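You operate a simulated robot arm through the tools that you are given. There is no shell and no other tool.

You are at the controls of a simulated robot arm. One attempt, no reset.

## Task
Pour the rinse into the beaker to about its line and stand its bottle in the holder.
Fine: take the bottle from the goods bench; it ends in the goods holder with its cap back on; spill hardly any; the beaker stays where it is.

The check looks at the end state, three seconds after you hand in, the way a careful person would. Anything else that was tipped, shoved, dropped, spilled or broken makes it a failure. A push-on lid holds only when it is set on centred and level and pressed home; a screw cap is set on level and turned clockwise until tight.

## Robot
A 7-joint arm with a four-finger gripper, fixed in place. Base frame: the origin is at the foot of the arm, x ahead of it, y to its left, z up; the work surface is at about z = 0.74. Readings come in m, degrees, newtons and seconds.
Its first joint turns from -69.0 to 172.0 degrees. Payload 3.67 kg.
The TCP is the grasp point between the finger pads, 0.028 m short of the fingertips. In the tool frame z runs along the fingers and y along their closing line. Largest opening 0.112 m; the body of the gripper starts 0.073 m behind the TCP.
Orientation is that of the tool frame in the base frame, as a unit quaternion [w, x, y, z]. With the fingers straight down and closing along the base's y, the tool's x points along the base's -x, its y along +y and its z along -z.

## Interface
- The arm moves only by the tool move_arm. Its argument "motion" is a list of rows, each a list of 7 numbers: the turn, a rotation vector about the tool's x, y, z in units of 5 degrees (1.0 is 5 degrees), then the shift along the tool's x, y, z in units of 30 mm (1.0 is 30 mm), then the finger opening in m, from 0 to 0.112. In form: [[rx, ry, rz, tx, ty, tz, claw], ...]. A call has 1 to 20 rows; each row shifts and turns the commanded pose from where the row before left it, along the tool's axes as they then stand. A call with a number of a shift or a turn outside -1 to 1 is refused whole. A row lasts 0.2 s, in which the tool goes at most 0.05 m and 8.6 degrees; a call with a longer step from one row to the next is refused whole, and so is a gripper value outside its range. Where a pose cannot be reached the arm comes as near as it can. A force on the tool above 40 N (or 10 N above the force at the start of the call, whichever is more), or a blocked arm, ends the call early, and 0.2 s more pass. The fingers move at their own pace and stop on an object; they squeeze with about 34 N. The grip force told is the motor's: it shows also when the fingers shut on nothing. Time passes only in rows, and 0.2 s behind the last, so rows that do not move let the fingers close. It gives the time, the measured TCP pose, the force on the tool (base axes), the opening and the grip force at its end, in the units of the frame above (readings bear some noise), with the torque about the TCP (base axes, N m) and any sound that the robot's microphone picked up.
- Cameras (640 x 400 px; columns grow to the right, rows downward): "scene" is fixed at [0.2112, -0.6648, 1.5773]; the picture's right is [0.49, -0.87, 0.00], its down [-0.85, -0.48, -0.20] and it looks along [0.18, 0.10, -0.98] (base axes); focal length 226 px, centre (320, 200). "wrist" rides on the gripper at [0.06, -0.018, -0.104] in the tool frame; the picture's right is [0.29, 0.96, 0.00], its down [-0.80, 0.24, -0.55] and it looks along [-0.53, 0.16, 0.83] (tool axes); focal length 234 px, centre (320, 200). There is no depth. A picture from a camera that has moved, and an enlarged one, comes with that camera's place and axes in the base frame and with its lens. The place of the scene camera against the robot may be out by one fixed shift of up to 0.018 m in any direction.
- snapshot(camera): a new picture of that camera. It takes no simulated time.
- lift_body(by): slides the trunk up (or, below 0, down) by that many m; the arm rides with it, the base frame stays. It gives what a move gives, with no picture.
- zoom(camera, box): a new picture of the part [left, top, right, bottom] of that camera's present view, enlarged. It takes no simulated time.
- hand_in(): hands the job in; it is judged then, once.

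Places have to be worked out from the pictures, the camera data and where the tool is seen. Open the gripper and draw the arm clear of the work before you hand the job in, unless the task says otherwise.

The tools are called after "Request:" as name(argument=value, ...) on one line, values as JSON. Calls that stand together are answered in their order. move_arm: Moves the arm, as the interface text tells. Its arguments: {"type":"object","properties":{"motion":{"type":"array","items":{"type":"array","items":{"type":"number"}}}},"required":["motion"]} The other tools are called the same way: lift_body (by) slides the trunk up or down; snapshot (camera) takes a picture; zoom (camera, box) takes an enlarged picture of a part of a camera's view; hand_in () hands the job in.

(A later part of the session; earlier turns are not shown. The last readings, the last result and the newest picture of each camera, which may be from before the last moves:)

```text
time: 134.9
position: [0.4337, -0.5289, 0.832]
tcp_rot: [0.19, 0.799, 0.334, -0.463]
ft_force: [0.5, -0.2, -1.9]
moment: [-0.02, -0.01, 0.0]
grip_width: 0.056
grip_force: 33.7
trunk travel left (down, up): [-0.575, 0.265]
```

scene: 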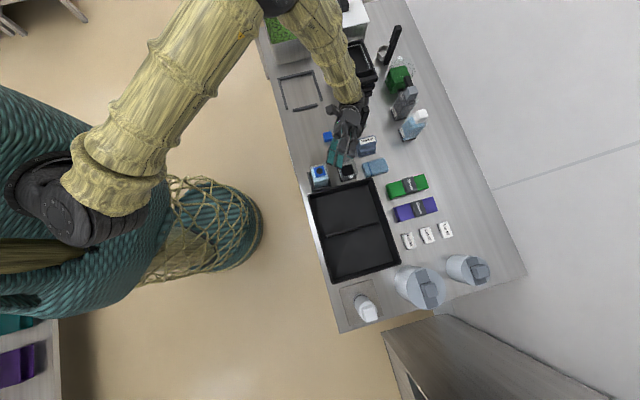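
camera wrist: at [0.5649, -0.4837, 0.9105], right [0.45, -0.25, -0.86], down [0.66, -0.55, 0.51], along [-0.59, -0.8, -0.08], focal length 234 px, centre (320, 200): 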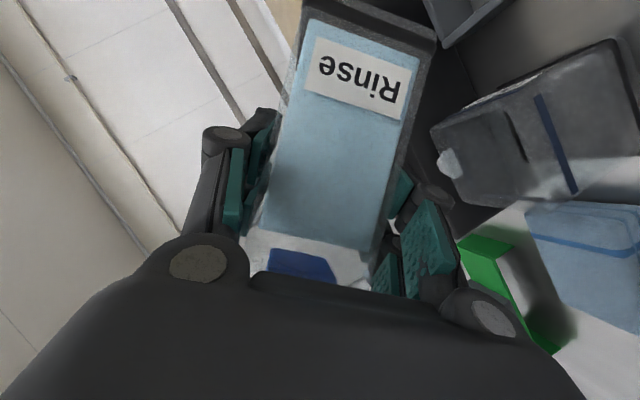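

Request:
move_arm(motion=[[0, 0, 0, 0.13, 0, 0.07, 0.04], [0, 0, 0, 0.13, 0, 0.07, 0.04], [0, 0, 0, 0.1, 0, 0.06, 0.04], [0, 0, 0, 0.08, 0, 0.045, 0.04], [0, 0, 0, 0, 0, 0, 0.04]])

Request:
zoom(camera="scene", box=[305, 165, 345, 195])

```text
time: 136.1
position: [0.434, -0.5295, 0.818]
tcp_rot: [0.19, 0.799, 0.333, -0.464]
ft_force: [0.5, -0.5, -3.3]
moment: [-0.02, 0.02, -0.03]
grip_width: 0.0557
grip_force: 34.0
trunk travel left (down, up): [-0.575, 0.265]
```

```text
13.33 times, centred on (325, 180) of scene
camera zoom: at [0.2112, -0.6648, 1.5773], right [0.49, -0.87, 0.0], down [-0.85, -0.48, -0.2], along [0.18, 0.1, -0.98], focal length 3016 px, centre (253, 467)
```

zoom: 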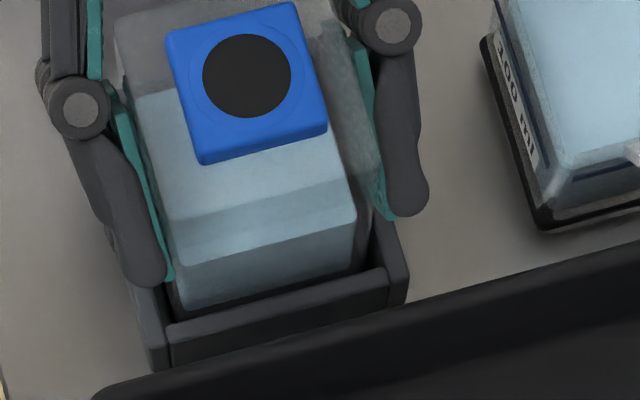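

Inside the frame with no side load. Last ~2.5 mm and open gently.

Request:
move_arm(motion=[[0, 0, 0, 0.07, 0, 0.04, 0.05], [0, 0, 0, 0, 0, 0, 0.0565], [0, 0, 0, 0, 0, 0, 0.06], [0, 0, 0, 0, 0, 0, 0.07], [0, 0, 0, 0, 0, 0, 0.085], [0, 0, 0, 0, 0, 0, 0.085]])

Request:
zoom(camera="scene", box=[295, 150, 355, 200])

Request:
snapshot(camera="wrist")

```text
time: 137.5
position: [0.4347, -0.5275, 0.8161]
tcp_rot: [0.19, 0.798, 0.334, -0.464]
ft_force: [0.4, 0.0, -0.3]
moment: [0.04, 0.0, -0.02]
grip_width: 0.0852
grip_force: 0.2
trunk travel left (down, up): [-0.575, 0.265]
```

```text
8.00 times, centred on (325, 175) of scene
camera zoom: at [0.2112, -0.6648, 1.5773], right [0.49, -0.87, 0.0], down [-0.85, -0.48, -0.2], along [0.18, 0.1, -0.98], focal length 1810 px, centre (280, 400)
```

zoom: 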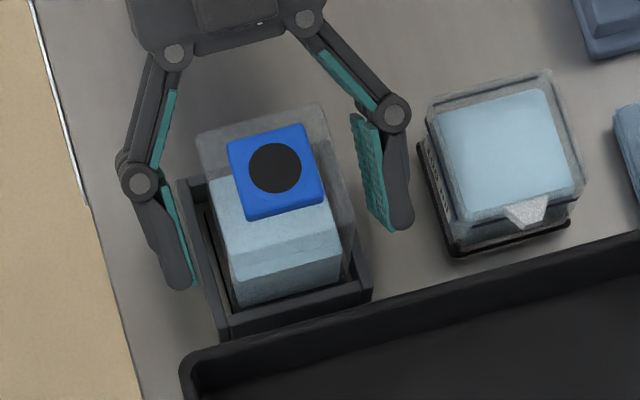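

```text
taken
camera wrist: at [0.5067, -0.4308, 0.8152], right [0.78, -0.57, -0.26], down [0.23, -0.11, 0.97], along [-0.58, -0.81, 0.04], focal length 234 px, centre (320, 200)
```

wrist: 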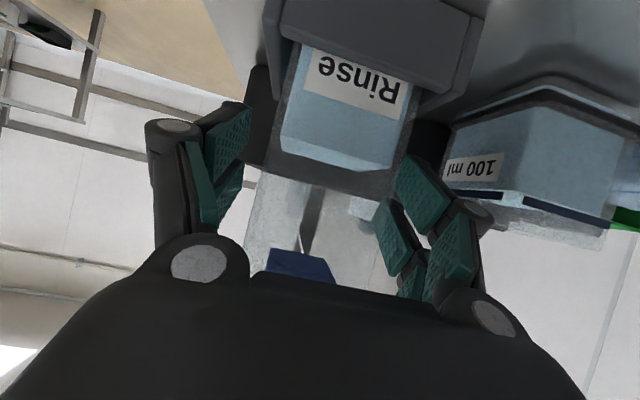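

Bottle is seated upright again, beaker level at the line. Back out along the tool axis, rise, and pitch the tool down to fetch the cap.

Request:
move_arm(motion=[[0, 0, 0, 0, 0, -0.7, 0.09], [0, 0, 0, 0, 0, -1, 0.09], [0, 0, 0, 0, 0, -1, 0.09], [0, 0, 0, 0, 0, -1, 0.09], [0, 0, 0, 0, 0, -1, 0.09], [0, 0, 0, -0.866, 0.3, -0.5, 0.09], [0, 0, 0, -0.866, 0.3, -0.5, 0.09], [0, 0, 0, -0.866, 0.3, -0.5, 0.09], [0, 0, 0, 0.5, 0.5, -0.866, 0.09], [0, 0, 0, 0.5, 0.5, -0.866, 0.09], [0, 0, 0, 0, 0.5, 0, 0.09], [0, 0, 0, 0, 0, 0, 0.09]])

Request:
move_arm(motion=[[0, 1, 0, 0, 0, 0, 0.08], [0, 1, 0, 0, 0, 0, 0.08], [0, 1, 0, 0, 0, 0, 0.08], [0, 1, 0, 0, 0, 0, 0.08], [0, 1, 0, 0, 0, 0, 0.08], [0, 1, 0, 0, 0, 0, 0.08], [0, 1, 0, 0, 0, 0, 0.08], [0, 1, 0, 0, 0, 0, 0.08], [0, 1, 0, 0, 0, 0, 0.08], [0, 1, 0, 0, 0, 0, 0.08], [0, 1, 0, 0, 0, 0, 0.08], [0, 1, 0, 0, 0, 0, 0.08], [0, 0, 0, 0, 0, 0, 0.08], [0, 0, 0, 0, 0, 0, 0.08]])

Request:
snapshot(camera="wrist")

Request:
snapshot(camera="scene")

```text
time: 140.1
position: [0.6137, -0.4493, 0.9749]
tcp_rot: [0.189, 0.799, 0.333, -0.463]
ft_force: [0.8, -0.3, -0.4]
moment: [-0.05, -0.01, 0.03]
grip_width: 0.0902
grip_force: 0.0
trunk travel left (down, up): [-0.575, 0.265]
```

```text
time: 143.1
position: [0.6136, -0.4525, 0.9745]
tcp_rot: [-0.003, 0.923, 0.384, -0.001]
ft_force: [0.1, 0.4, -0.2]
moment: [0.0, -0.01, 0.0]
grip_width: 0.0798
grip_force: 0.1
trunk travel left (down, up): [-0.575, 0.265]
```

```text
taken
camera wrist: at [0.6446, -0.3971, 1.079], right [0.88, -0.47, -0.01], down [-0.39, -0.74, 0.55], along [-0.27, -0.48, -0.83], focal length 234 px, centre (320, 200)
```

wrist: 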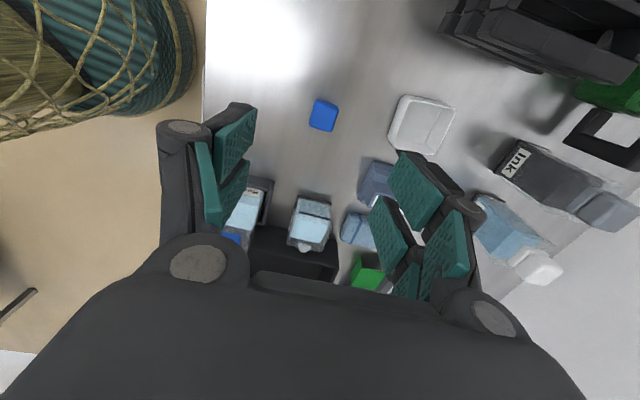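

```text
taken
```

scene: 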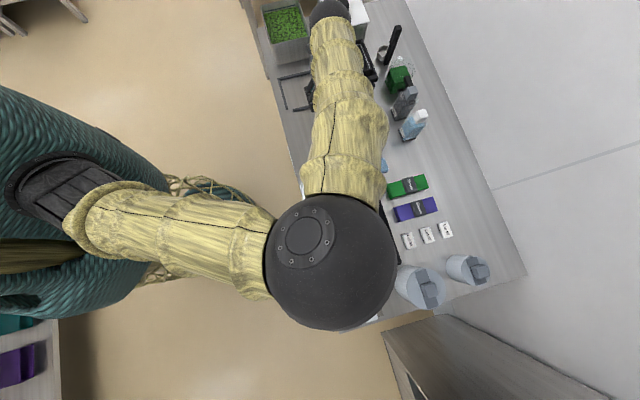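

The cap is where I left it. Move over it (0.610,-0.466) and descend partway to re-measure.

Request:
move_arm(motion=[[0, 0, 0, -0.4, 0.25, 0.4, 0.07], [0, 0, 0, 0, 0, 0.9, 0.07], [0, 0, 0, 0, 0, 1, 0.07], [0, 0, 0, 0, 0, 1, 0.07], [0, 0, 0, 0, 0, 0.7, 0.07], [0, 0, 0, 0, 0, 0, 0.07], [0, 0, 0, 0, 0, 0, 0.07]])

Request:
zoom(camera="wrist", box=[220, 60, 440, 260])

```text
time: 144.7
position: [0.6104, -0.466, 0.855]
tcp_rot: [-0.003, 0.924, 0.383, -0.002]
ft_force: [-0.3, 0.5, -0.1]
moment: [-0.02, 0.01, 0.0]
grip_width: 0.0698
grip_force: 0.0
trunk travel left (down, up): [-0.575, 0.265]
```

```text
2.00 times, centred on (330, 160) of wrist
camera zoom: at [0.6419, -0.4112, 0.9584], right [0.88, -0.47, -0.01], down [-0.39, -0.74, 0.55], along [-0.27, -0.49, -0.83], focal length 468 px, centre (300, 280)
```

zoom: 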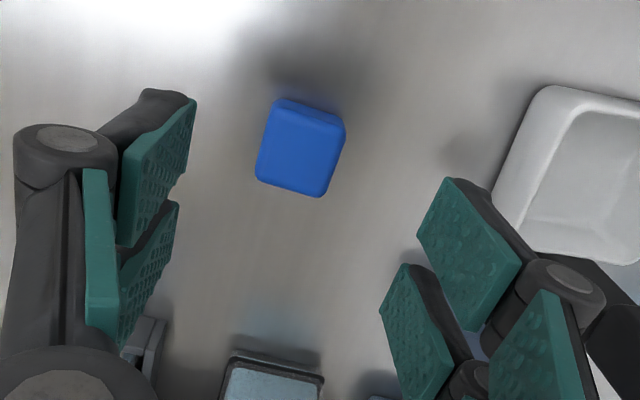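

Cap centre matches the TCP within 1 mm. Descend to grip height (0.770).

Request:
move_arm(motion=[[0, 0, 0, 0, 0, 0.8, 0.07], [0, 0, 0, 0, 0, 0.9, 0.07], [0, 0, 0, 0, 0, 0.7, 0.07], [0, 0, 0, 0, 0, 0.3, 0.07], [0, 0, 0, 0, 0, 0.1, 0.07], [0, 0, 0, 0, 0, 0, 0.07]])

Request:
zoom(camera="wrist", box=[220, 80, 440, 260])

```text
time: 146.1
position: [0.609, -0.4644, 0.7702]
tcp_rot: [-0.002, 0.924, 0.383, -0.002]
ft_force: [0.5, -0.2, 0.7]
moment: [0.0, 0.03, -0.03]
grip_width: 0.0702
grip_force: 0.1
trunk travel left (down, up): [-0.575, 0.265]
```

```text
2.22 times, centred on (330, 170) of wrist
camera zoom: at [0.6403, -0.4099, 0.8741], right [0.88, -0.47, -0.01], down [-0.39, -0.74, 0.55], along [-0.27, -0.49, -0.83], focal length 520 px, centre (298, 267)
```

zoom: 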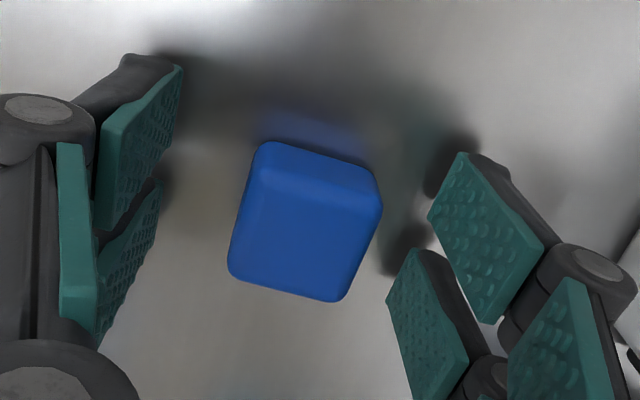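

Aligned; nudge 1.5 mm toward +n and close on the cap.

Request:
move_arm(motion=[[0, 0, 0, 0, 0.05, 0, 0.05], [0, 0, 0, 0, 0, 0, 0.04], [0, 0, 0, 0, 0, 0, 0.02], [0, 0, 0, 0, 0, 0, 0.02], [0, 0, 0, 0, 0, 0, 0.02]])

Request:
zoom(camera="wrist", box=[240, 100, 440, 260])

```text
time: 147.3
position: [0.6105, -0.4659, 0.7708]
tcp_rot: [-0.003, 0.924, 0.383, -0.002]
ft_force: [-0.2, -0.2, -0.1]
moment: [0.01, -0.02, -0.02]
grip_width: 0.0327
grip_force: 33.9
trunk travel left (down, up): [-0.575, 0.265]
```

```text
2.50 times, centred on (340, 180) of wrist
camera zoom: at [0.6415, -0.4108, 0.8746], right [0.88, -0.47, -0.01], down [-0.39, -0.74, 0.55], along [-0.27, -0.49, -0.83], focal length 585 px, centre (270, 250)
```

zoom: 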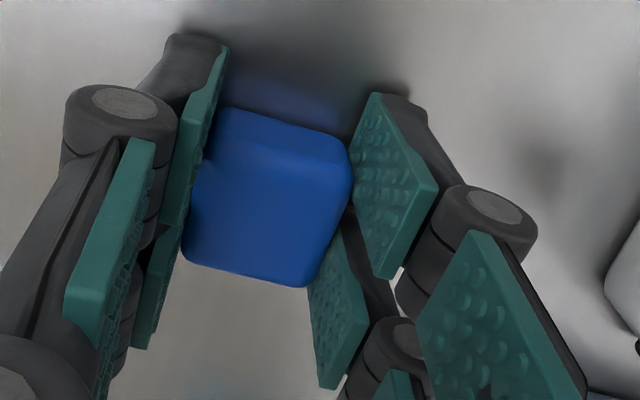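

Cap gripped (32.7 mm), sitting a few mm lower in the fingers than originally. Lift and carry it to the same pose I had right after removing the cap (0.4374,-0.5263,0.973) so I can compare the mouth's pixel position.

Request:
move_arm(motion=[[0, 0, 0, 0, 0, -0.4, 0.02], [0, 0, 0, 0, 0, -1, 0.02], [0, 0, 0, 0, 0, -1, 0.02], [0, 0, 0, 0, 0, -1, 0.02], [0, 0, 0, 0, 0, -1, 0.02], [0, 0, 0, 0, 0, -1, 0.02], [0, 0, 0, 0, 0, -1, 0.02], [0, 0, 0, 0, 0, -0.34, 0.02], [0, 0, 0, -0.9, -0.43, 0, 0.02], [0, 0, 0, -0.9, -0.43, 0, 0.02], [0, 0, 0, -0.9, -0.43, 0, 0.02], [0, 0, 0, -0.9, -0.43, 0, 0.02], [0, 0, 0, -0.9, -0.43, 0, 0.02], [0, 0, 0, -0.9, -0.43, 0, 0.02], [0, 0, 0, -0.1, -0.08, 0, 0.02], [0, 0, 0, 0, 0, 0, 0.02], [0, 0, 0, 0, 0, 0, 0.02]])

Request:
zoom(camera="wrist", box=[230, 60, 420, 240])

Request:
snapshot(camera="scene")

```text
time: 150.9
position: [0.4405, -0.5281, 0.9729]
tcp_rot: [-0.003, 0.924, 0.384, -0.001]
ft_force: [-0.1, 0.4, -0.7]
moment: [0.01, 0.01, 0.03]
grip_width: 0.0326
grip_force: 33.7
trunk travel left (down, up): [-0.575, 0.265]
```

```text
2.22 times, centred on (325, 150) of wrist
camera zoom: at [0.47, -0.4736, 1.0773], right [0.88, -0.47, -0.01], down [-0.39, -0.74, 0.55], along [-0.27, -0.48, -0.83], focal length 520 px, centre (309, 311)
```

zoom: 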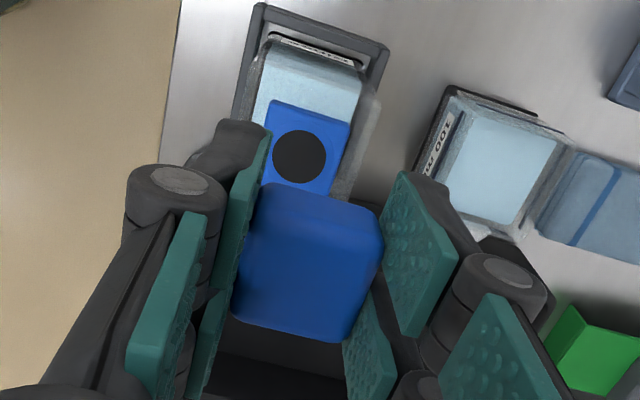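

```text
taken
```

scene: 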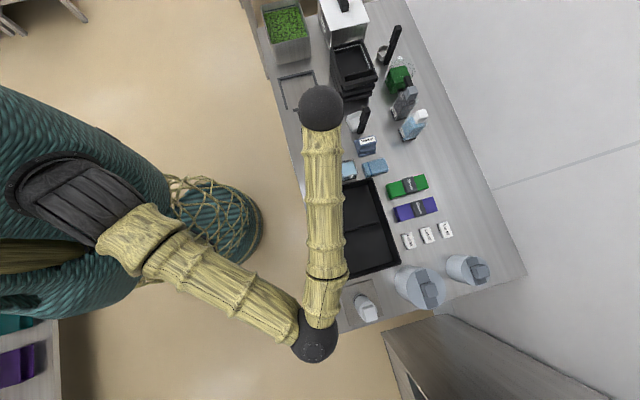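

Mouth pixel comparison gives the mouth at n≈0.681, lat≈-0.061; with the cap sitting ~2 mm toward +lat in the grip, TCP target is (0.4368,-0.5262). Adjust and descend to just above contact.

Request:
move_arm(motion=[[0, 0, 0, -0.043, -0.13, 0, 0.02], [0, 0, 0, 0, 0, 0, 0.02], [0, 0, 0, 0, 0, 0, 0.02]])

Request:
move_arm(motion=[[0, 0, 0, 0, 0, 0.6, 0.02], [0, 0, 0, 0, 0, 0.8, 0.02], [0, 0, 0, 0, 0, 0.5, 0.02], [0, 0, 0, 0, 0, 0.2, 0.02], [0, 0, 0, 0, 0, 0, 0.02]])

Request:
zoom(camera="wrist", box=[230, 60, 420, 240])

```text
time: 151.7
position: [0.434, -0.5258, 0.9739]
tcp_rot: [-0.002, 0.924, 0.383, -0.001]
ft_force: [0.3, -0.4, -0.4]
moment: [0.01, 0.02, -0.03]
grip_width: 0.0328
grip_force: 34.0
trunk travel left (down, up): [-0.575, 0.265]
```

```text
time: 152.9
position: [0.4348, -0.5249, 0.9107]
tcp_rot: [-0.002, 0.924, 0.383, -0.002]
ft_force: [0.8, -0.4, -0.3]
moment: [-0.01, 0.01, -0.01]
grip_width: 0.0326
grip_force: 34.4
trunk travel left (down, up): [-0.575, 0.265]
```

```text
2.22 times, centred on (325, 150) of wrist
camera zoom: at [0.4662, -0.4694, 1.0148], right [0.88, -0.47, -0.01], down [-0.39, -0.74, 0.55], along [-0.27, -0.49, -0.83], focal length 520 px, centre (309, 311)
```

zoom: 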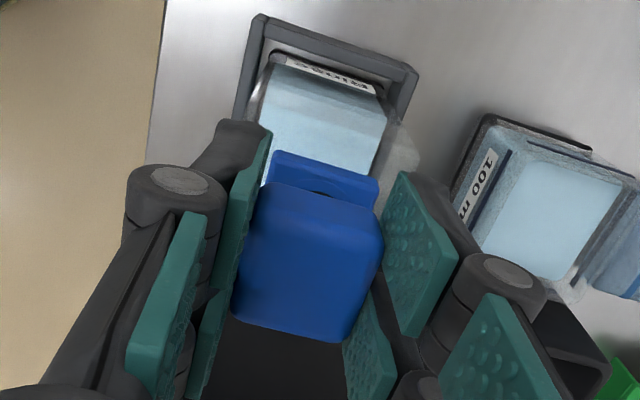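

Cap vs collar perspective suggests I should shift ~+1.8 mm in n and ~-1.5 mm in lat. Apply and lower to 0.899, then zoom in.

Request:
move_arm(motion=[[0, 0, 0, -0.05, 0.06, 0, 0.02], [0, 0, 0, 0, 0, 0.2, 0.02], [0, 0, 0, 0, 0, 0.15, 0.02], [0, 0, 0, 0, 0, 0, 0.02], [0, 0, 0, 0, 0, 0, 0.02]])

Request:
zoom(camera="wrist", box=[270, 100, 380, 200])

Request:
move_arm(motion=[[0, 0, 0, 0, 0, 0, 0.02]])

```text
time: 154.1
position: [0.4357, -0.5276, 0.8994]
tcp_rot: [-0.002, 0.923, 0.384, -0.001]
ft_force: [0.2, -0.2, 0.8]
moment: [0.01, 0.01, 0.01]
grip_width: 0.0323
grip_force: 34.3
trunk travel left (down, up): [-0.575, 0.265]
```

```text
4.00 times, centred on (325, 150) of wrist
camera zoom: at [0.4661, -0.4721, 1.0043], right [0.88, -0.47, -0.01], down [-0.39, -0.74, 0.55], along [-0.27, -0.49, -0.83], focal length 937 px, centre (300, 400)
```

zoom: 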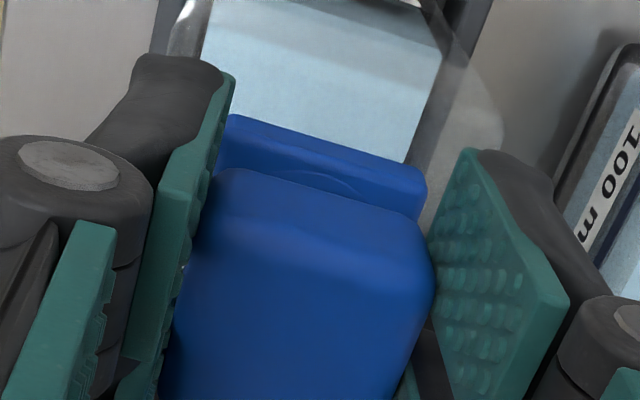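

```text
time: 154.5
position: [0.435, -0.527, 0.9004]
tcp_rot: [-0.001, 0.924, 0.383, -0.002]
ft_force: [-0.2, -0.3, 0.0]
moment: [0.02, -0.02, -0.01]
grip_width: 0.0325
grip_force: 33.7
trunk travel left (down, up): [-0.575, 0.265]
```

Alignment now looks within ~1 mm. Shift +0.8 mm in n and lower in 2 mm steps until contact.

Request:
move_arm(motion=[[0, 0, 0, 0, 0.03, 0.06, 0.02], [0, 0, 0, 0, 0, 0.06, 0.02], [0, 0, 0, 0, 0, 0, 0.02]])

Request:
zoom(camera="wrist", box=[270, 100, 380, 200])

```text
time: 155.3
position: [0.4366, -0.5279, 0.8969]
tcp_rot: [-0.001, 0.924, 0.383, -0.002]
ft_force: [0.4, 0.6, 0.0]
moment: [0.04, -0.01, 0.01]
grip_width: 0.0326
grip_force: 34.0
trunk travel left (down, up): [-0.575, 0.265]
```

```text
4.00 times, centred on (325, 150) of wrist
camera zoom: at [0.4667, -0.473, 1.0007], right [0.88, -0.47, -0.01], down [-0.39, -0.74, 0.55], along [-0.27, -0.49, -0.83], focal length 937 px, centre (300, 400)
```

zoom: 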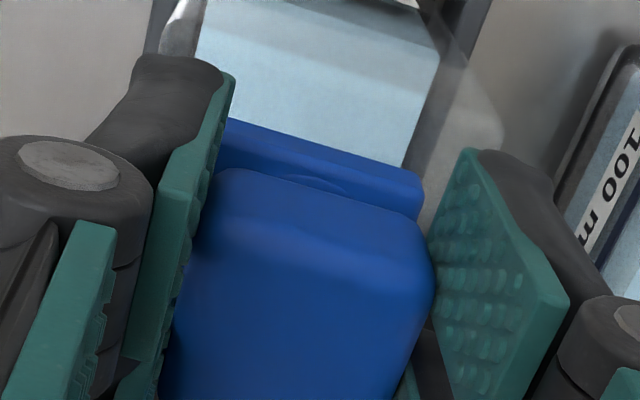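

Still a gap with the mouth's rim arc visible. Continue down.

Request:
move_arm(motion=[[0, 0, 0, 0, 0, 0.06, 0.02], [0, 0, 0, 0, 0, 0.06, 0.02], [0, 0, 0, 0, 0, 0, 0.02]])

Request:
zoom(camera="wrist", box=[270, 100, 380, 200])

```text
time: 156.1
position: [0.4348, -0.527, 0.8952]
tcp_rot: [-0.001, 0.923, 0.384, -0.001]
ft_force: [1.7, -1.9, 17.0]
moment: [-0.1, -0.05, 0.0]
grip_width: 0.033
grip_force: 34.1
trunk travel left (down, up): [-0.575, 0.265]
```

```text
4.00 times, centred on (325, 150) of wrist
camera zoom: at [0.4661, -0.472, 0.9989], right [0.88, -0.47, 0.0], down [-0.39, -0.74, 0.55], along [-0.26, -0.49, -0.83], focal length 937 px, centre (300, 400)
```

zoom: 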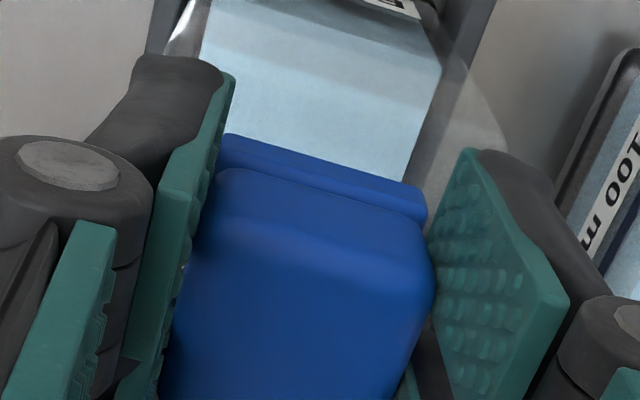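

Contact at 0.895 (17 N, nearly central). Push down a few more mm in 1 mm steps and listen for a snap.

Request:
move_arm(motion=[[0, 0, 0, 0, 0, 0.04, 0.02], [0, 0, 0, 0, 0, 0.04, 0.02], [0, 0, 0, 0, 0, 0, 0.02]])

Request:
zoom(camera="wrist", box=[270, 100, 380, 200])

```text
time: 156.7
position: [0.4363, -0.528, 0.8951]
tcp_rot: [0.0, 0.924, 0.383, 0.001]
ft_force: [-5.8, 2.4, 20.8]
moment: [0.02, 0.3, -0.02]
grip_width: 0.0325
grip_force: 33.9
trunk travel left (down, up): [-0.575, 0.265]
stopped in row 3: the force on the tool passed its limit at 42 N (the readings are from after the stop); the commanded pose is now the measured one
```

```text
4.00 times, centred on (325, 150) of wrist
camera zoom: at [0.4659, -0.4719, 0.9989], right [0.88, -0.47, 0.0], down [-0.39, -0.73, 0.55], along [-0.26, -0.49, -0.83], focal length 937 px, centre (300, 400)
```

zoom: 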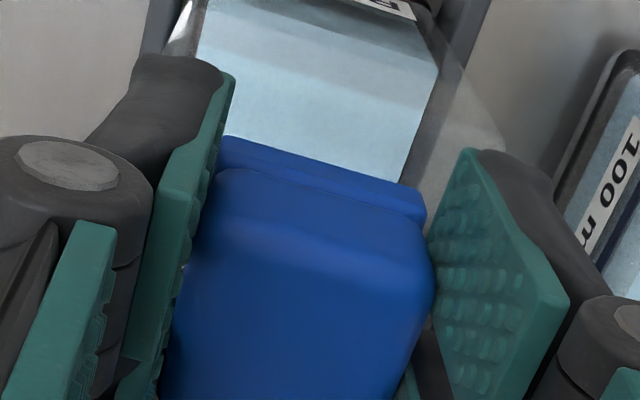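

Over 40 N and no snap, no downward motion. Do a gentle tug test: raise 4 mm and see whether the cap lifts free (not latched) or carries the bottle's weight.

Request:
move_arm(motion=[[0, 0, 0, 0, 0, -0.06, 0.02], [0, 0, 0, 0, 0, -0.08, 0.02], [0, 0, 0, 0, 0, 0, 0.02], [0, 0, 0, 0, 0, 0, 0.02]])

Request:
zoom(camera="wrist", box=[270, 100, 380, 200])

```text
time: 157.7
position: [0.4363, -0.5275, 0.897]
tcp_rot: [-0.001, 0.924, 0.383, 0.0]
ft_force: [0.6, -0.1, -0.2]
moment: [-0.01, -0.01, 0.05]
grip_width: 0.0326
grip_force: 33.7
trunk travel left (down, up): [-0.575, 0.265]
```

```text
4.00 times, centred on (325, 150) of wrist
camera zoom: at [0.467, -0.4729, 1.0013], right [0.88, -0.47, 0.0], down [-0.39, -0.74, 0.55], along [-0.26, -0.49, -0.83], focal length 937 px, centre (300, 400)
```

zoom: 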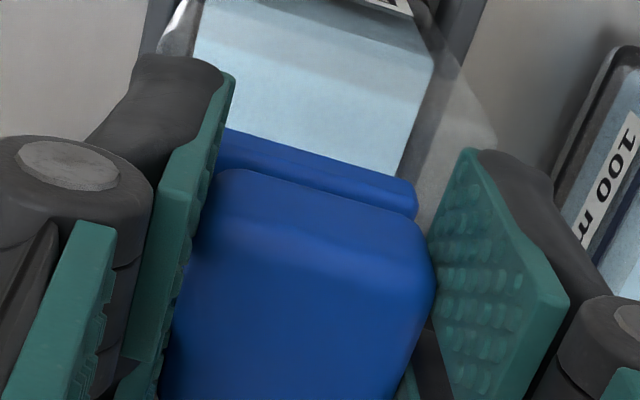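

The cap lifts free, so it isn't seated. A purely differential comparison with the reference image right after removal says the cap must move about -1.3 mm in n and +2.1 mm in lat (consistent with the contact moment). Raise slightly, shift, and check.

Request:
move_arm(motion=[[0, 0, 0, 0, 0, -0.2, 0.02], [0, 0, 0, 0.07, -0.043, 0, 0.02], [0, 0, 0, 0, 0, 0, 0.02], [0, 0, 0, 0, 0, 0, 0.02]])

Request:
zoom(camera="wrist", box=[270, 100, 380, 200])

```text
time: 158.7
position: [0.4371, -0.5261, 0.9028]
tcp_rot: [-0.001, 0.924, 0.384, 0.0]
ft_force: [-0.6, 0.2, -0.2]
moment: [0.0, 0.02, 0.02]
grip_width: 0.0326
grip_force: 34.0
trunk travel left (down, up): [-0.575, 0.265]
```

```text
4.00 times, centred on (325, 150) of wrist
camera zoom: at [0.4672, -0.4703, 1.0073], right [0.88, -0.47, 0.0], down [-0.39, -0.73, 0.55], along [-0.26, -0.49, -0.83], focal length 937 px, centre (300, 400)
```

zoom: 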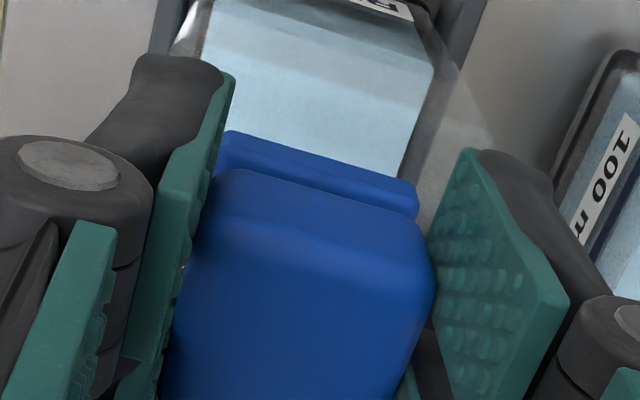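

With a consistent height model the cap and collar now agree to ~0.5 mm in both directions. Lower again.

Request:
move_arm(motion=[[0, 0, 0, 0, 0, 0.1, 0.02], [0, 0, 0, 0, 0, 0.1, 0.02], [0, 0, 0, 0, 0, 0.05, 0.02], [0, 0, 0, 0, 0, 0, 0.02]])

Request:
zoom(camera="wrist", box=[270, 100, 380, 200])

```text
time: 159.7
position: [0.436, -0.526, 0.8963]
tcp_rot: [-0.001, 0.923, 0.384, 0.0]
ft_force: [0.1, -0.3, 0.6]
moment: [-0.01, -0.01, 0.0]
grip_width: 0.0326
grip_force: 34.0
trunk travel left (down, up): [-0.575, 0.265]
```

```text
4.00 times, centred on (325, 150) of wrist
camera zoom: at [0.4676, -0.4704, 1.0], right [0.88, -0.47, 0.0], down [-0.39, -0.73, 0.55], along [-0.26, -0.49, -0.83], focal length 937 px, centre (300, 400)
```

zoom: 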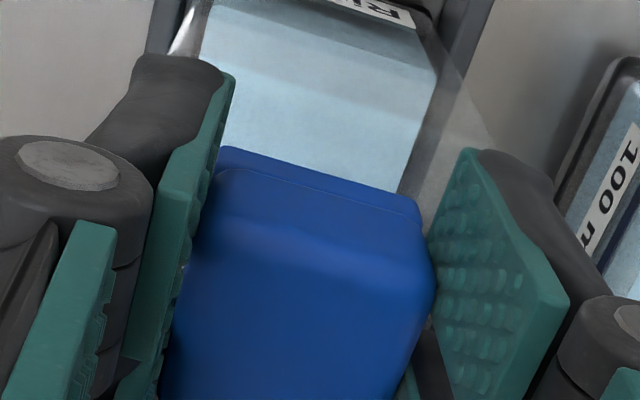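

Collar is almost hidden beneath the cap – good overlap. Continue down.

Request:
move_arm(motion=[[0, 0, 0, 0, 0, 0.05, 0.02], [0, 0, 0, 0, 0, 0.05, 0.02], [0, 0, 0, 0, 0, 0, 0.02]])

```text
time: 160.5
position: [0.4371, -0.5245, 0.8947]
tcp_rot: [0.0, 0.923, 0.384, 0.001]
ft_force: [1.2, -1.0, 21.1]
moment: [-0.13, 0.06, 0.05]
grip_width: 0.0326
grip_force: 34.0
trunk travel left (down, up): [-0.575, 0.265]
```

Contact at 0.8947 with 21 N. Press a bit further.

Request:
move_arm(motion=[[0, 0, 0, 0, 0, 0.03, 0.02], [0, 0, 0, 0, 0, 0.02, 0.02], [0, 0, 0, 0, 0, 0, 0.02]])

Request:
zoom(camera="wrist", box=[270, 100, 380, 200])

```text
time: 161.3
position: [0.4383, -0.5234, 0.8938]
tcp_rot: [0.001, 0.923, 0.384, 0.002]
ft_force: [-3.5, 3.4, 22.2]
moment: [0.05, 0.17, 0.02]
grip_width: 0.0327
grip_force: 34.1
trunk travel left (down, up): [-0.575, 0.265]
stopped in row 3: the force on the tool passed its limit at 41 N (the readings are from after the stop); the commanded pose is now the measured one
```

```text
4.00 times, centred on (325, 150) of wrist
camera zoom: at [0.4667, -0.4695, 0.9985], right [0.88, -0.47, 0.0], down [-0.4, -0.73, 0.55], along [-0.26, -0.49, -0.83], focal length 937 px, centre (300, 400)
```

zoom: 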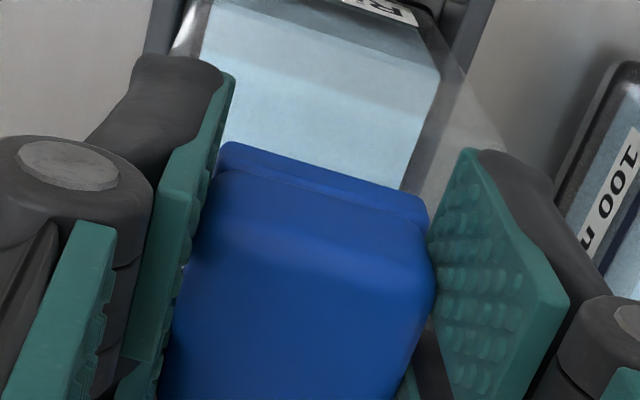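

No snap. I'll unload, release the cap resting on the collar, and inspect its centring from both cameras.

Request:
move_arm(motion=[[0, 0, 0, 0, 0, -0.03, 0.02], [0, 0, 0, 0, 0, 0, 0.034], [0, 0, 0, 0, 0, 0, 0.038], [0, 0, 0, 0, 0, 0, 0.05], [0, 0, 0, 0, 0, 0, 0.07], [0, 0, 0, 0, 0, 0, 0.07]])

Request:
zoom(camera="wrist", box=[250, 80, 400, 220])

```text
time: 162.7
position: [0.438, -0.5264, 0.8932]
tcp_rot: [0.0, 0.924, 0.383, 0.001]
ft_force: [-0.1, 0.5, 0.6]
moment: [0.02, 0.0, 0.01]
grip_width: 0.0698
grip_force: 0.0
trunk travel left (down, up): [-0.575, 0.265]
heard: snap
```

```text
2.86 times, centred on (325, 150) of wrist
camera zoom: at [0.4678, -0.4707, 0.9974], right [0.88, -0.47, 0.0], down [-0.39, -0.73, 0.55], along [-0.26, -0.49, -0.83], focal length 669 px, centre (306, 343)
```

zoom: 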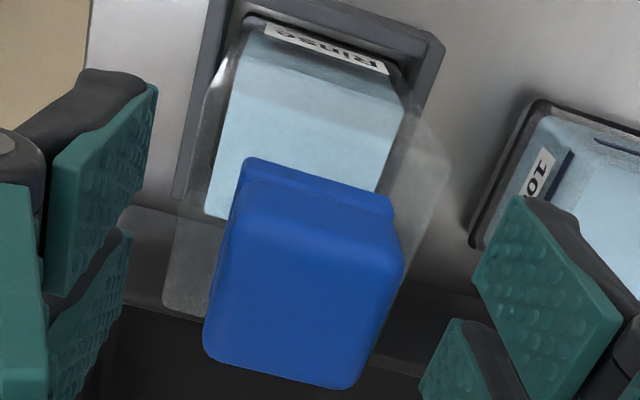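

A "snap" was heard as I released – the cap seems to have latched. Raise straight up and move away to inspect.

Request:
move_arm(motion=[[0, 0, 0, 0, 0, -0.3, 0.07], [0, 0, 0, 0, 0, -0.7, 0.08], [0, 0, 0, 0, 0, -1, 0.08], [0, 0, 0, 0, 0, -1, 0.08], [0, 0, 0, 0.9, 0.3, -0.3, 0.08], [0, 0, 0, 0.9, 0.3, 0, 0.08], [0, 0, 0, 0.9, 0.3, 0, 0.08], [0, 0, 0, 0.9, 0.3, 0, 0.08], [0, 0, 0, 0, 0, 0, 0.08]])

Request:
snapshot(camera="wrist")

Request:
snapshot(camera="scene")

Request:
zoom(camera="wrist", box=[220, 120, 400, 270])

```text
time: 164.7
position: [0.5393, -0.4762, 0.9929]
tcp_rot: [0.0, 0.923, 0.384, 0.0]
ft_force: [0.2, -0.3, -0.2]
moment: [0.03, 0.0, 0.02]
grip_width: 0.0803
grip_force: 0.0
trunk travel left (down, up): [-0.575, 0.265]
```

```text
taken
camera wrist: at [0.5698, -0.421, 1.0965], right [0.88, -0.47, 0.0], down [-0.39, -0.73, 0.55], along [-0.26, -0.49, -0.83], focal length 234 px, centre (320, 200)
```

wrist: 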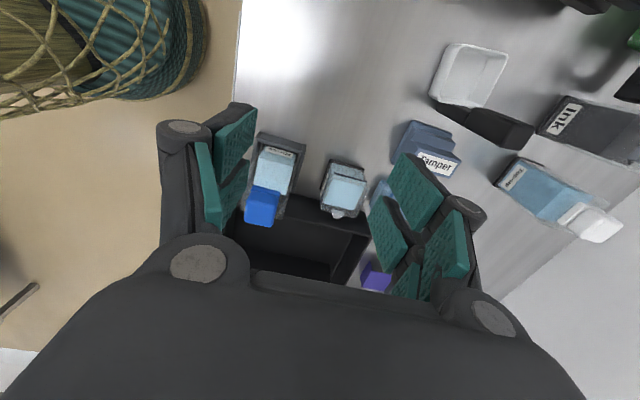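

```text
taken
```

scene: 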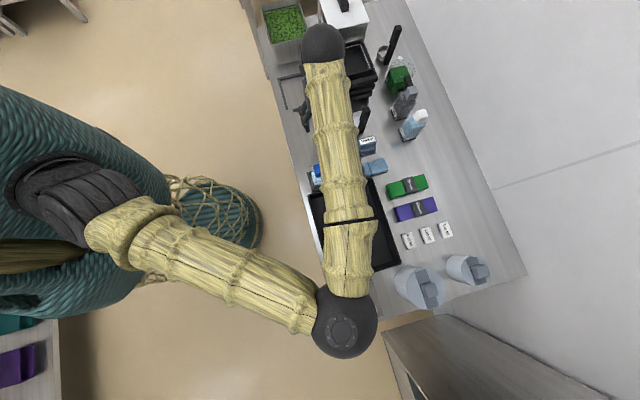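

```text
2.67 times, centred on (310, 195) of wrist
camera zoom: at [0.5698, -0.421, 1.0965], right [0.88, -0.47, 0.0], down [-0.39, -0.73, 0.55], along [-0.26, -0.49, -0.83], focal length 624 px, centre (347, 213)
```

zoom: 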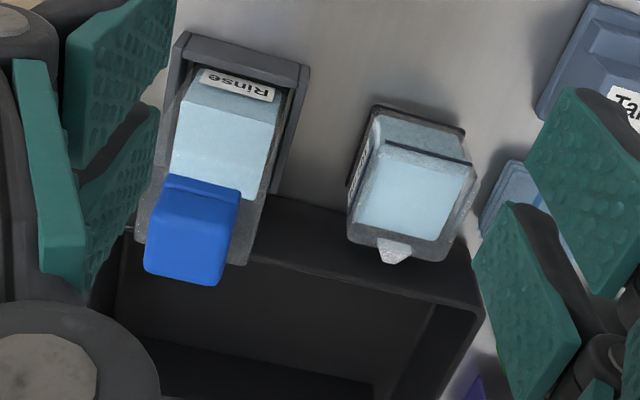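

The cap looks in place. I'll pitch back to the 30° pose at (0.520,-0.444,0.977), the same viewpoint as the reference picture of the capped bottle, to compare.

Request:
move_arm(motion=[[0, -1, 0, 0, 0, 0, 0.08], [0, -1, 0, 0, 0, 0, 0.08], [0, -1, 0, 0, 0, 0, 0.08], [0, -1, 0, 0, 0, 0, 0.08], [0, -1, 0, 0, 0, 0, 0.08], [0, -1, 0, 0, 0, 0, 0.08], [0, -1, 0, 0, 0, 0, 0.08], [0, -1, 0, 0, 0, 0, 0.08], [0, -1, 0, 0, 0, 0, 0.08], [0, -1, 0, 0, 0, 0, 0.08], [0, -1, 0, 0, 0, 0, 0.08], [0, -1, 0, 0, 0, 0, 0.08], [0, 0, 0, 0.35, -0.6, 0, 0.08], [0, 0, 0, 0.35, -0.6, 0, 0.08], [0, 0, 0, 0, 0, 0, 0.08], [0, 0, 0, 0, 0, 0, 0.08]])

Request:
zoom(camera="wrist", box=[280, 0, 480, 120])

Request:
zoom(camera="scene", box=[310, 155, 350, 190])

Request:
snapshot(camera="scene")

```text
time: 168.1
position: [0.5218, -0.44, 0.9742]
tcp_rot: [0.192, 0.8, 0.332, -0.461]
ft_force: [-0.3, -1.3, -0.5]
moment: [0.02, 0.02, 0.0]
grip_width: 0.08
grip_force: 0.2
trunk travel left (down, up): [-0.575, 0.265]
```

```text
3.20 times, centred on (380, 60) of wrist
camera zoom: at [0.5943, -0.3436, 0.9745], right [0.78, -0.57, -0.25], down [0.23, -0.11, 0.97], along [-0.58, -0.81, 0.04], focal length 749 px, centre (128, 648)
```

zoom: 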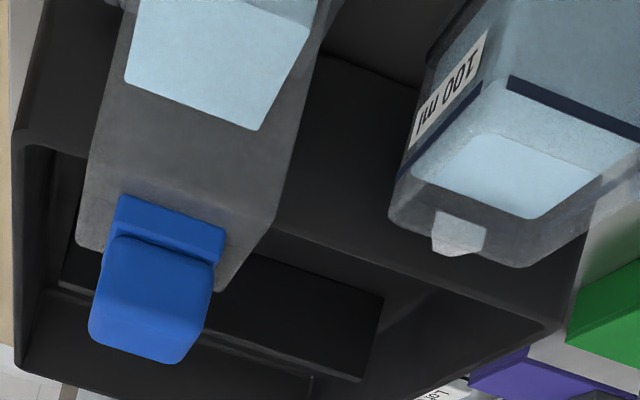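

```text
11.43 times, centred on (330, 172) of scene
camera zoom: at [0.2112, -0.6648, 1.5773], right [0.49, -0.87, 0.0], down [-0.85, -0.48, -0.2], along [0.18, 0.1, -0.98], focal length 2585 px, centre (206, 514)
```

zoom: 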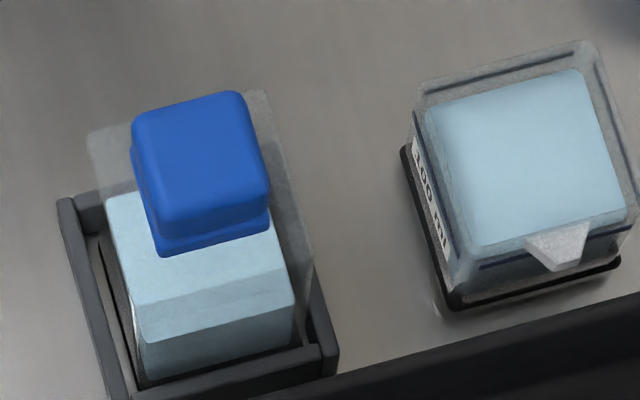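

```text
taken
```

scene: 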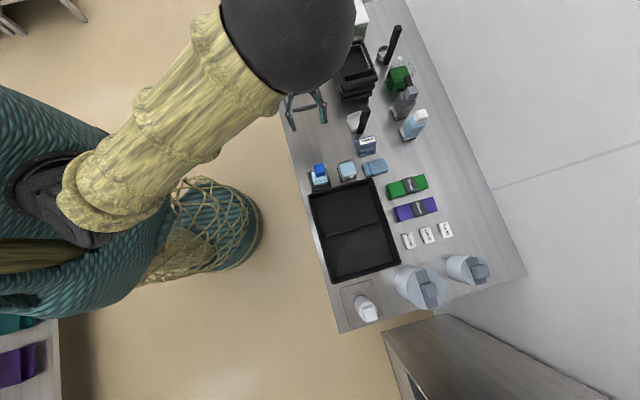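

Compare closely: zoom further on the cap/collar seam from both cameras.

Request:
zoom(camera="scene", box=[312, 160, 336, 178])

Request:
zoom(camera="wrist", box=[290, 50, 370, 120])

Request:
zoom(camera="scene", box=[398, 105, 434, 135])

```text
16.00 times, centred on (324, 169) of scene
camera zoom: at [0.2112, -0.6648, 1.5773], right [0.49, -0.87, 0.0], down [-0.85, -0.48, -0.2], along [0.18, 0.1, -0.98], focal length 3619 px, centre (256, 696)
```

zoom: 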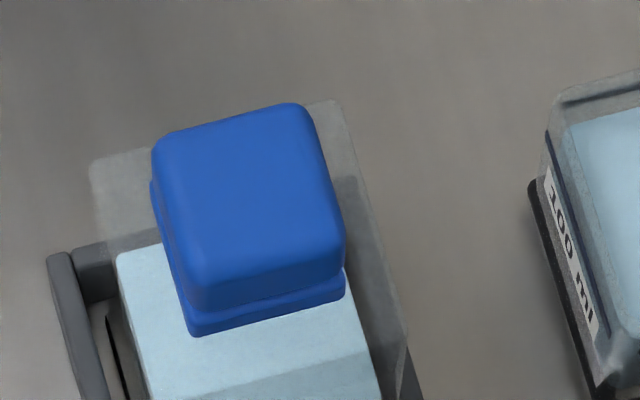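

```text
5.71 times, centred on (330, 85) of wrist
camera zoom: at [0.5943, -0.3436, 0.9745], right [0.78, -0.57, -0.25], down [0.23, -0.11, 0.97], along [-0.58, -0.81, 0.04], focal length 1338 px, centre (263, 857)
```

zoom: 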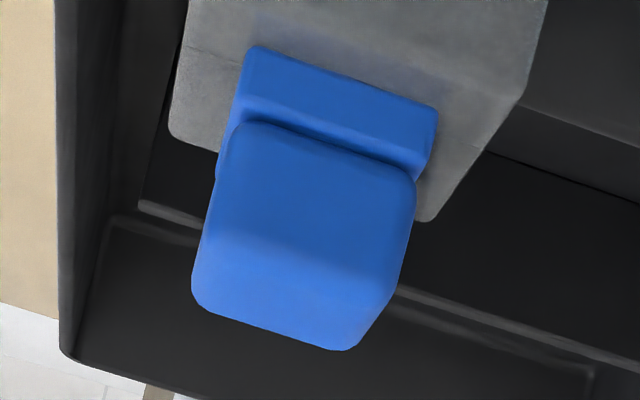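

```text
13.33 times, centred on (416, 120) of scene
camera zoom: at [0.2112, -0.6648, 1.5773], right [0.49, -0.87, 0.0], down [-0.85, -0.48, -0.2], along [0.18, 0.1, -0.98], focal length 3016 px, centre (-960, 1267)
```

zoom: 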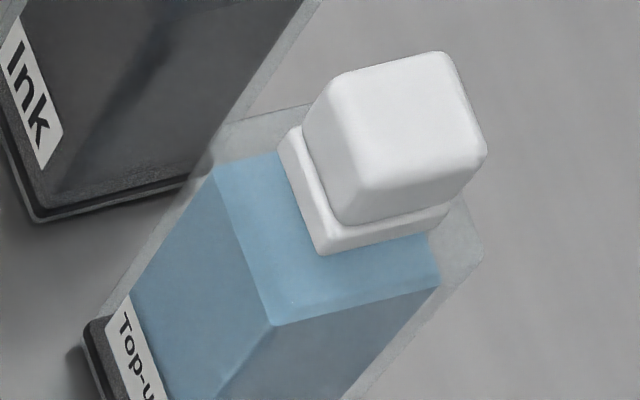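

Cap height matches the original seating, but it looks ~1.5–2 mm off toward +lat, and I'm not 100% sure the snap means latched. I'll do a gentle test: nudge the cap's +lat face with closed fingertips by ~2 mm (which would also re-centre it if loose). First lower the closed gripper behind the cap.

Request:
move_arm(motion=[[0, 0, 0, 0.7, 0, 0.4, 0.0], [0, 0, 0, 0.866, 0, 0.5, 0.0], [0, 0, 0, 0.866, 0, 0.5, 0.0], [0, 0, 0, 0.29, 0.03, 0.17, 0.0], [0, 0, 0, -0.5, 0, 0.866, 0.0], [0, 0, 0, -0.5, 0, 0.866, 0.0], [0, 0, 0, 0, 0, 0, 0.0], [0, 0, 0, 0, 0, 0, 0.0]])

Request:
snapshot(camera="wrist")

Request:
zoom(camera="scene", box=[305, 150, 345, 185])

```text
time: 169.9
position: [0.4795, -0.4852, 0.8809]
tcp_rot: [0.191, 0.8, 0.332, -0.462]
ft_force: [0.5, 0.4, 0.8]
moment: [-0.01, 0.01, 0.01]
grip_width: 0.0
grip_force: 34.1
trunk travel left (down, up): [-0.575, 0.265]
```

```text
taken
camera wrist: at [0.5528, -0.3873, 0.8814], right [0.78, -0.57, -0.25], down [0.23, -0.11, 0.97], along [-0.58, -0.81, 0.04], focal length 234 px, centre (320, 200)
```

wrist: 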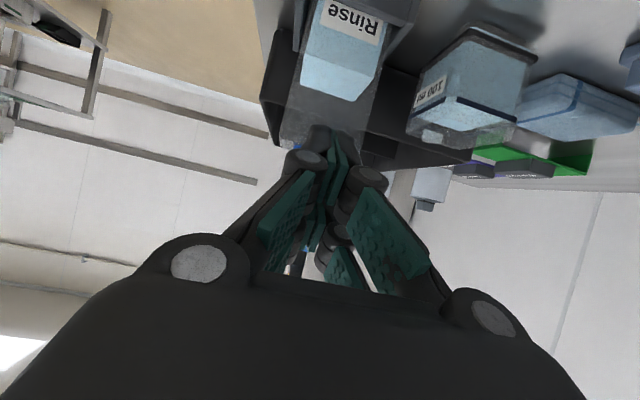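

```text
11.43 times, centred on (325, 168) of scene
camera zoom: at [0.2112, -0.6648, 1.5773], right [0.49, -0.87, 0.0], down [-0.85, -0.48, -0.2], along [0.18, 0.1, -0.98], focal length 2585 px, centre (263, 571)
```

zoom: 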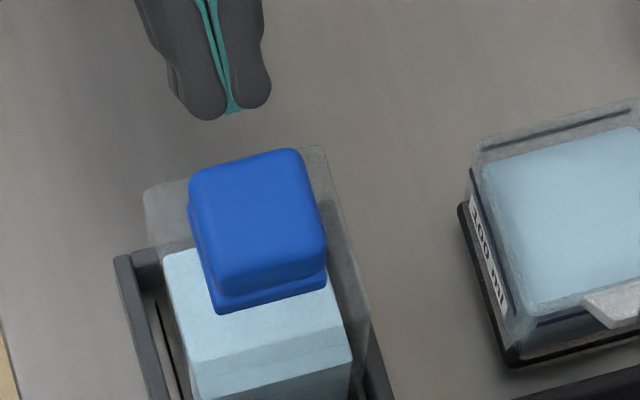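

Scene view shows the fingertips ~16 mm from the cap. Shift +3 mm in n and advance 13 mm.

Request:
move_arm(motion=[[0, 0, 0, -0.11, 0.1, 0.19, 0.0], [0, 0, 0, -0.107, 0, 0.185, 0.0], [0, 0, 0, 0, 0, 0, 0.0], [0, 0, 0, 0, 0, 0, 0.0]])

Request:
zoom(camera="scene", box=[305, 150, 345, 185])

```text
time: 170.9
position: [0.4726, -0.4958, 0.8807]
tcp_rot: [0.191, 0.8, 0.332, -0.461]
ft_force: [0.7, 0.1, 1.4]
moment: [0.01, 0.05, 0.0]
grip_width: 0.006
grip_force: 34.3
trunk travel left (down, up): [-0.575, 0.265]
```

```text
11.43 times, centred on (325, 168) of scene
camera zoom: at [0.2112, -0.6648, 1.5773], right [0.49, -0.87, 0.0], down [-0.85, -0.48, -0.2], along [0.18, 0.1, -0.98], focal length 2585 px, centre (263, 571)
```

zoom: 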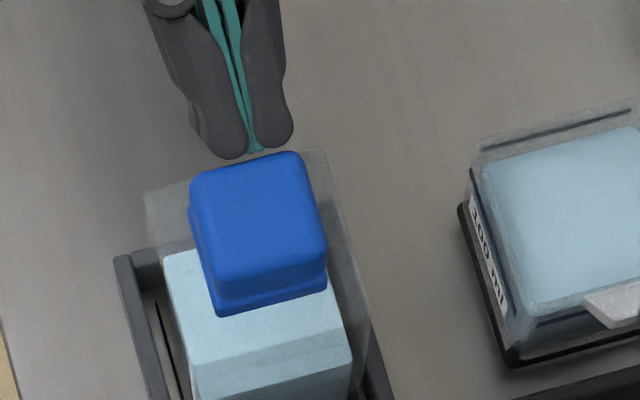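

Touching now or nearly. Zoom in tightly to record the cap/collar relation before pushing.

Request:
zoom(camera="scene", box=[312, 160, 336, 178])

Request:
move_arm(motion=[[0, 0, 0, -0.025, 0, 0.043, 0.0], [0, 0, 0, 0, 0, 0, 0.0]])

Request:
zoom(camera="scene", box=[312, 160, 336, 178])

```text
16.00 times, centred on (324, 169) of scene
camera zoom: at [0.2112, -0.6648, 1.5773], right [0.49, -0.87, 0.0], down [-0.85, -0.48, -0.2], along [0.18, 0.1, -0.98], focal length 3619 px, centre (256, 696)
```

zoom: 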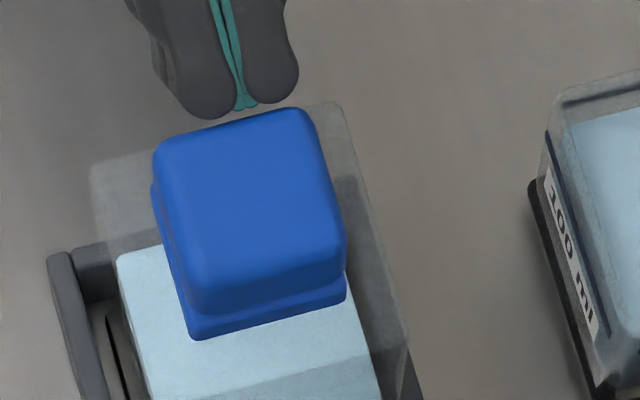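

```text
time: 171.5
position: [0.4716, -0.4974, 0.8799]
tcp_rot: [0.191, 0.801, 0.332, -0.461]
ft_force: [0.6, -0.3, 0.3]
moment: [-0.02, -0.04, 0.04]
grip_width: 0.0
grip_force: 33.8
trunk travel left (down, up): [-0.575, 0.265]
heard: snap
```

```text
16.00 times, centred on (324, 169) of scene
camera zoom: at [0.2112, -0.6648, 1.5773], right [0.49, -0.87, 0.0], down [-0.85, -0.48, -0.2], along [0.18, 0.1, -0.98], focal length 3619 px, centre (256, 696)
```

zoom: 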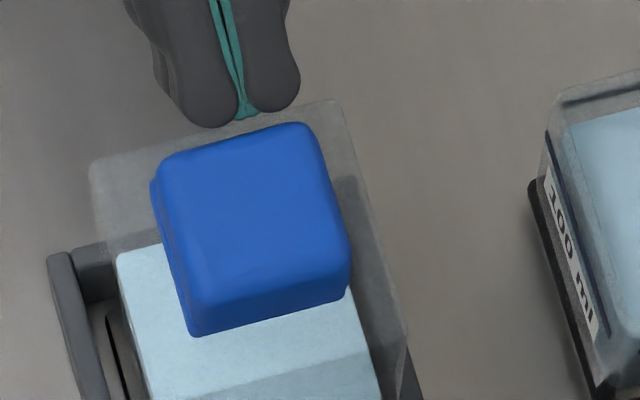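

The nudge produced a "snap" and the cap slid: it had been latched, and the side push popped it. So the snap on release does mean latching. I'll back off and look, then re-seat the cap.

Request:
move_arm(motion=[[0, 0, 0, 0.25, 0, -0.433, 0.0], [0, 0, 0, 0.5, 0, -0.866, 0.0], [0, 0, 0, 0.3, 0, -0.866, 0.0], [0, 0, 0, -0.866, 0, -0.5, 0.03], [0, 0, 0, -0.866, 0, -0.5, 0.08], [0, 0, 0, -0.866, 0, -0.5, 0.08], [0, 0, 0, 0, 0, 0, 0.08]])

Request:
zoom(camera="wrist", box=[270, 30, 390, 120])

Request:
zoom(camera="scene", box=[312, 160, 336, 178])

```text
time: 173.1
position: [0.5228, -0.4469, 0.973]
tcp_rot: [0.191, 0.8, 0.332, -0.461]
ft_force: [0.3, -0.5, 0.7]
moment: [0.0, -0.01, 0.0]
grip_width: 0.0799
grip_force: 0.2
trunk travel left (down, up): [-0.575, 0.265]
```

```text
4.44 times, centred on (330, 75) of wrist
camera zoom: at [0.5953, -0.3488, 0.9742], right [0.78, -0.57, -0.25], down [0.23, -0.11, 0.97], along [-0.58, -0.81, 0.04], focal length 1041 px, centre (276, 756)
```

zoom: 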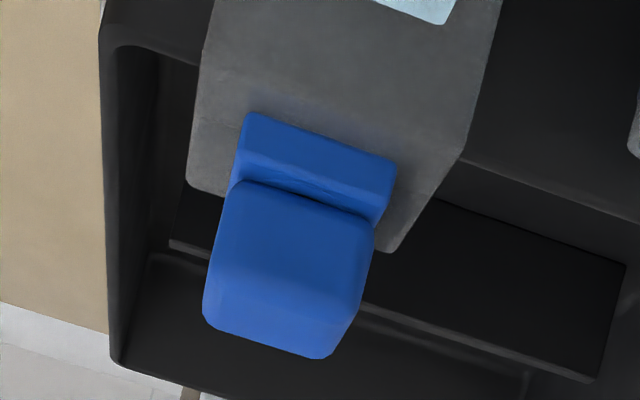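

```text
16.00 times, centred on (324, 169) of scene
camera zoom: at [0.2112, -0.6648, 1.5773], right [0.49, -0.87, 0.0], down [-0.85, -0.48, -0.2], along [0.18, 0.1, -0.98], focal length 3619 px, centre (256, 696)
```

zoom: 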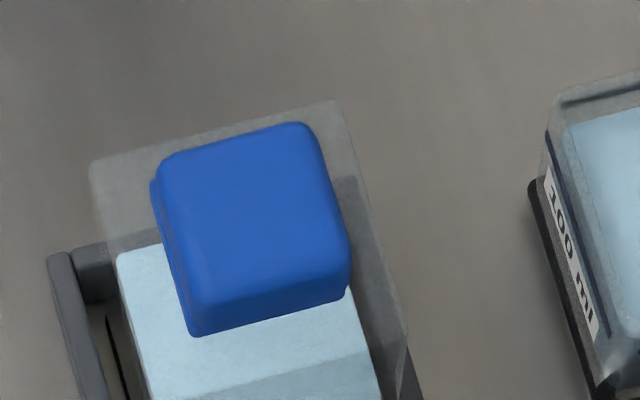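

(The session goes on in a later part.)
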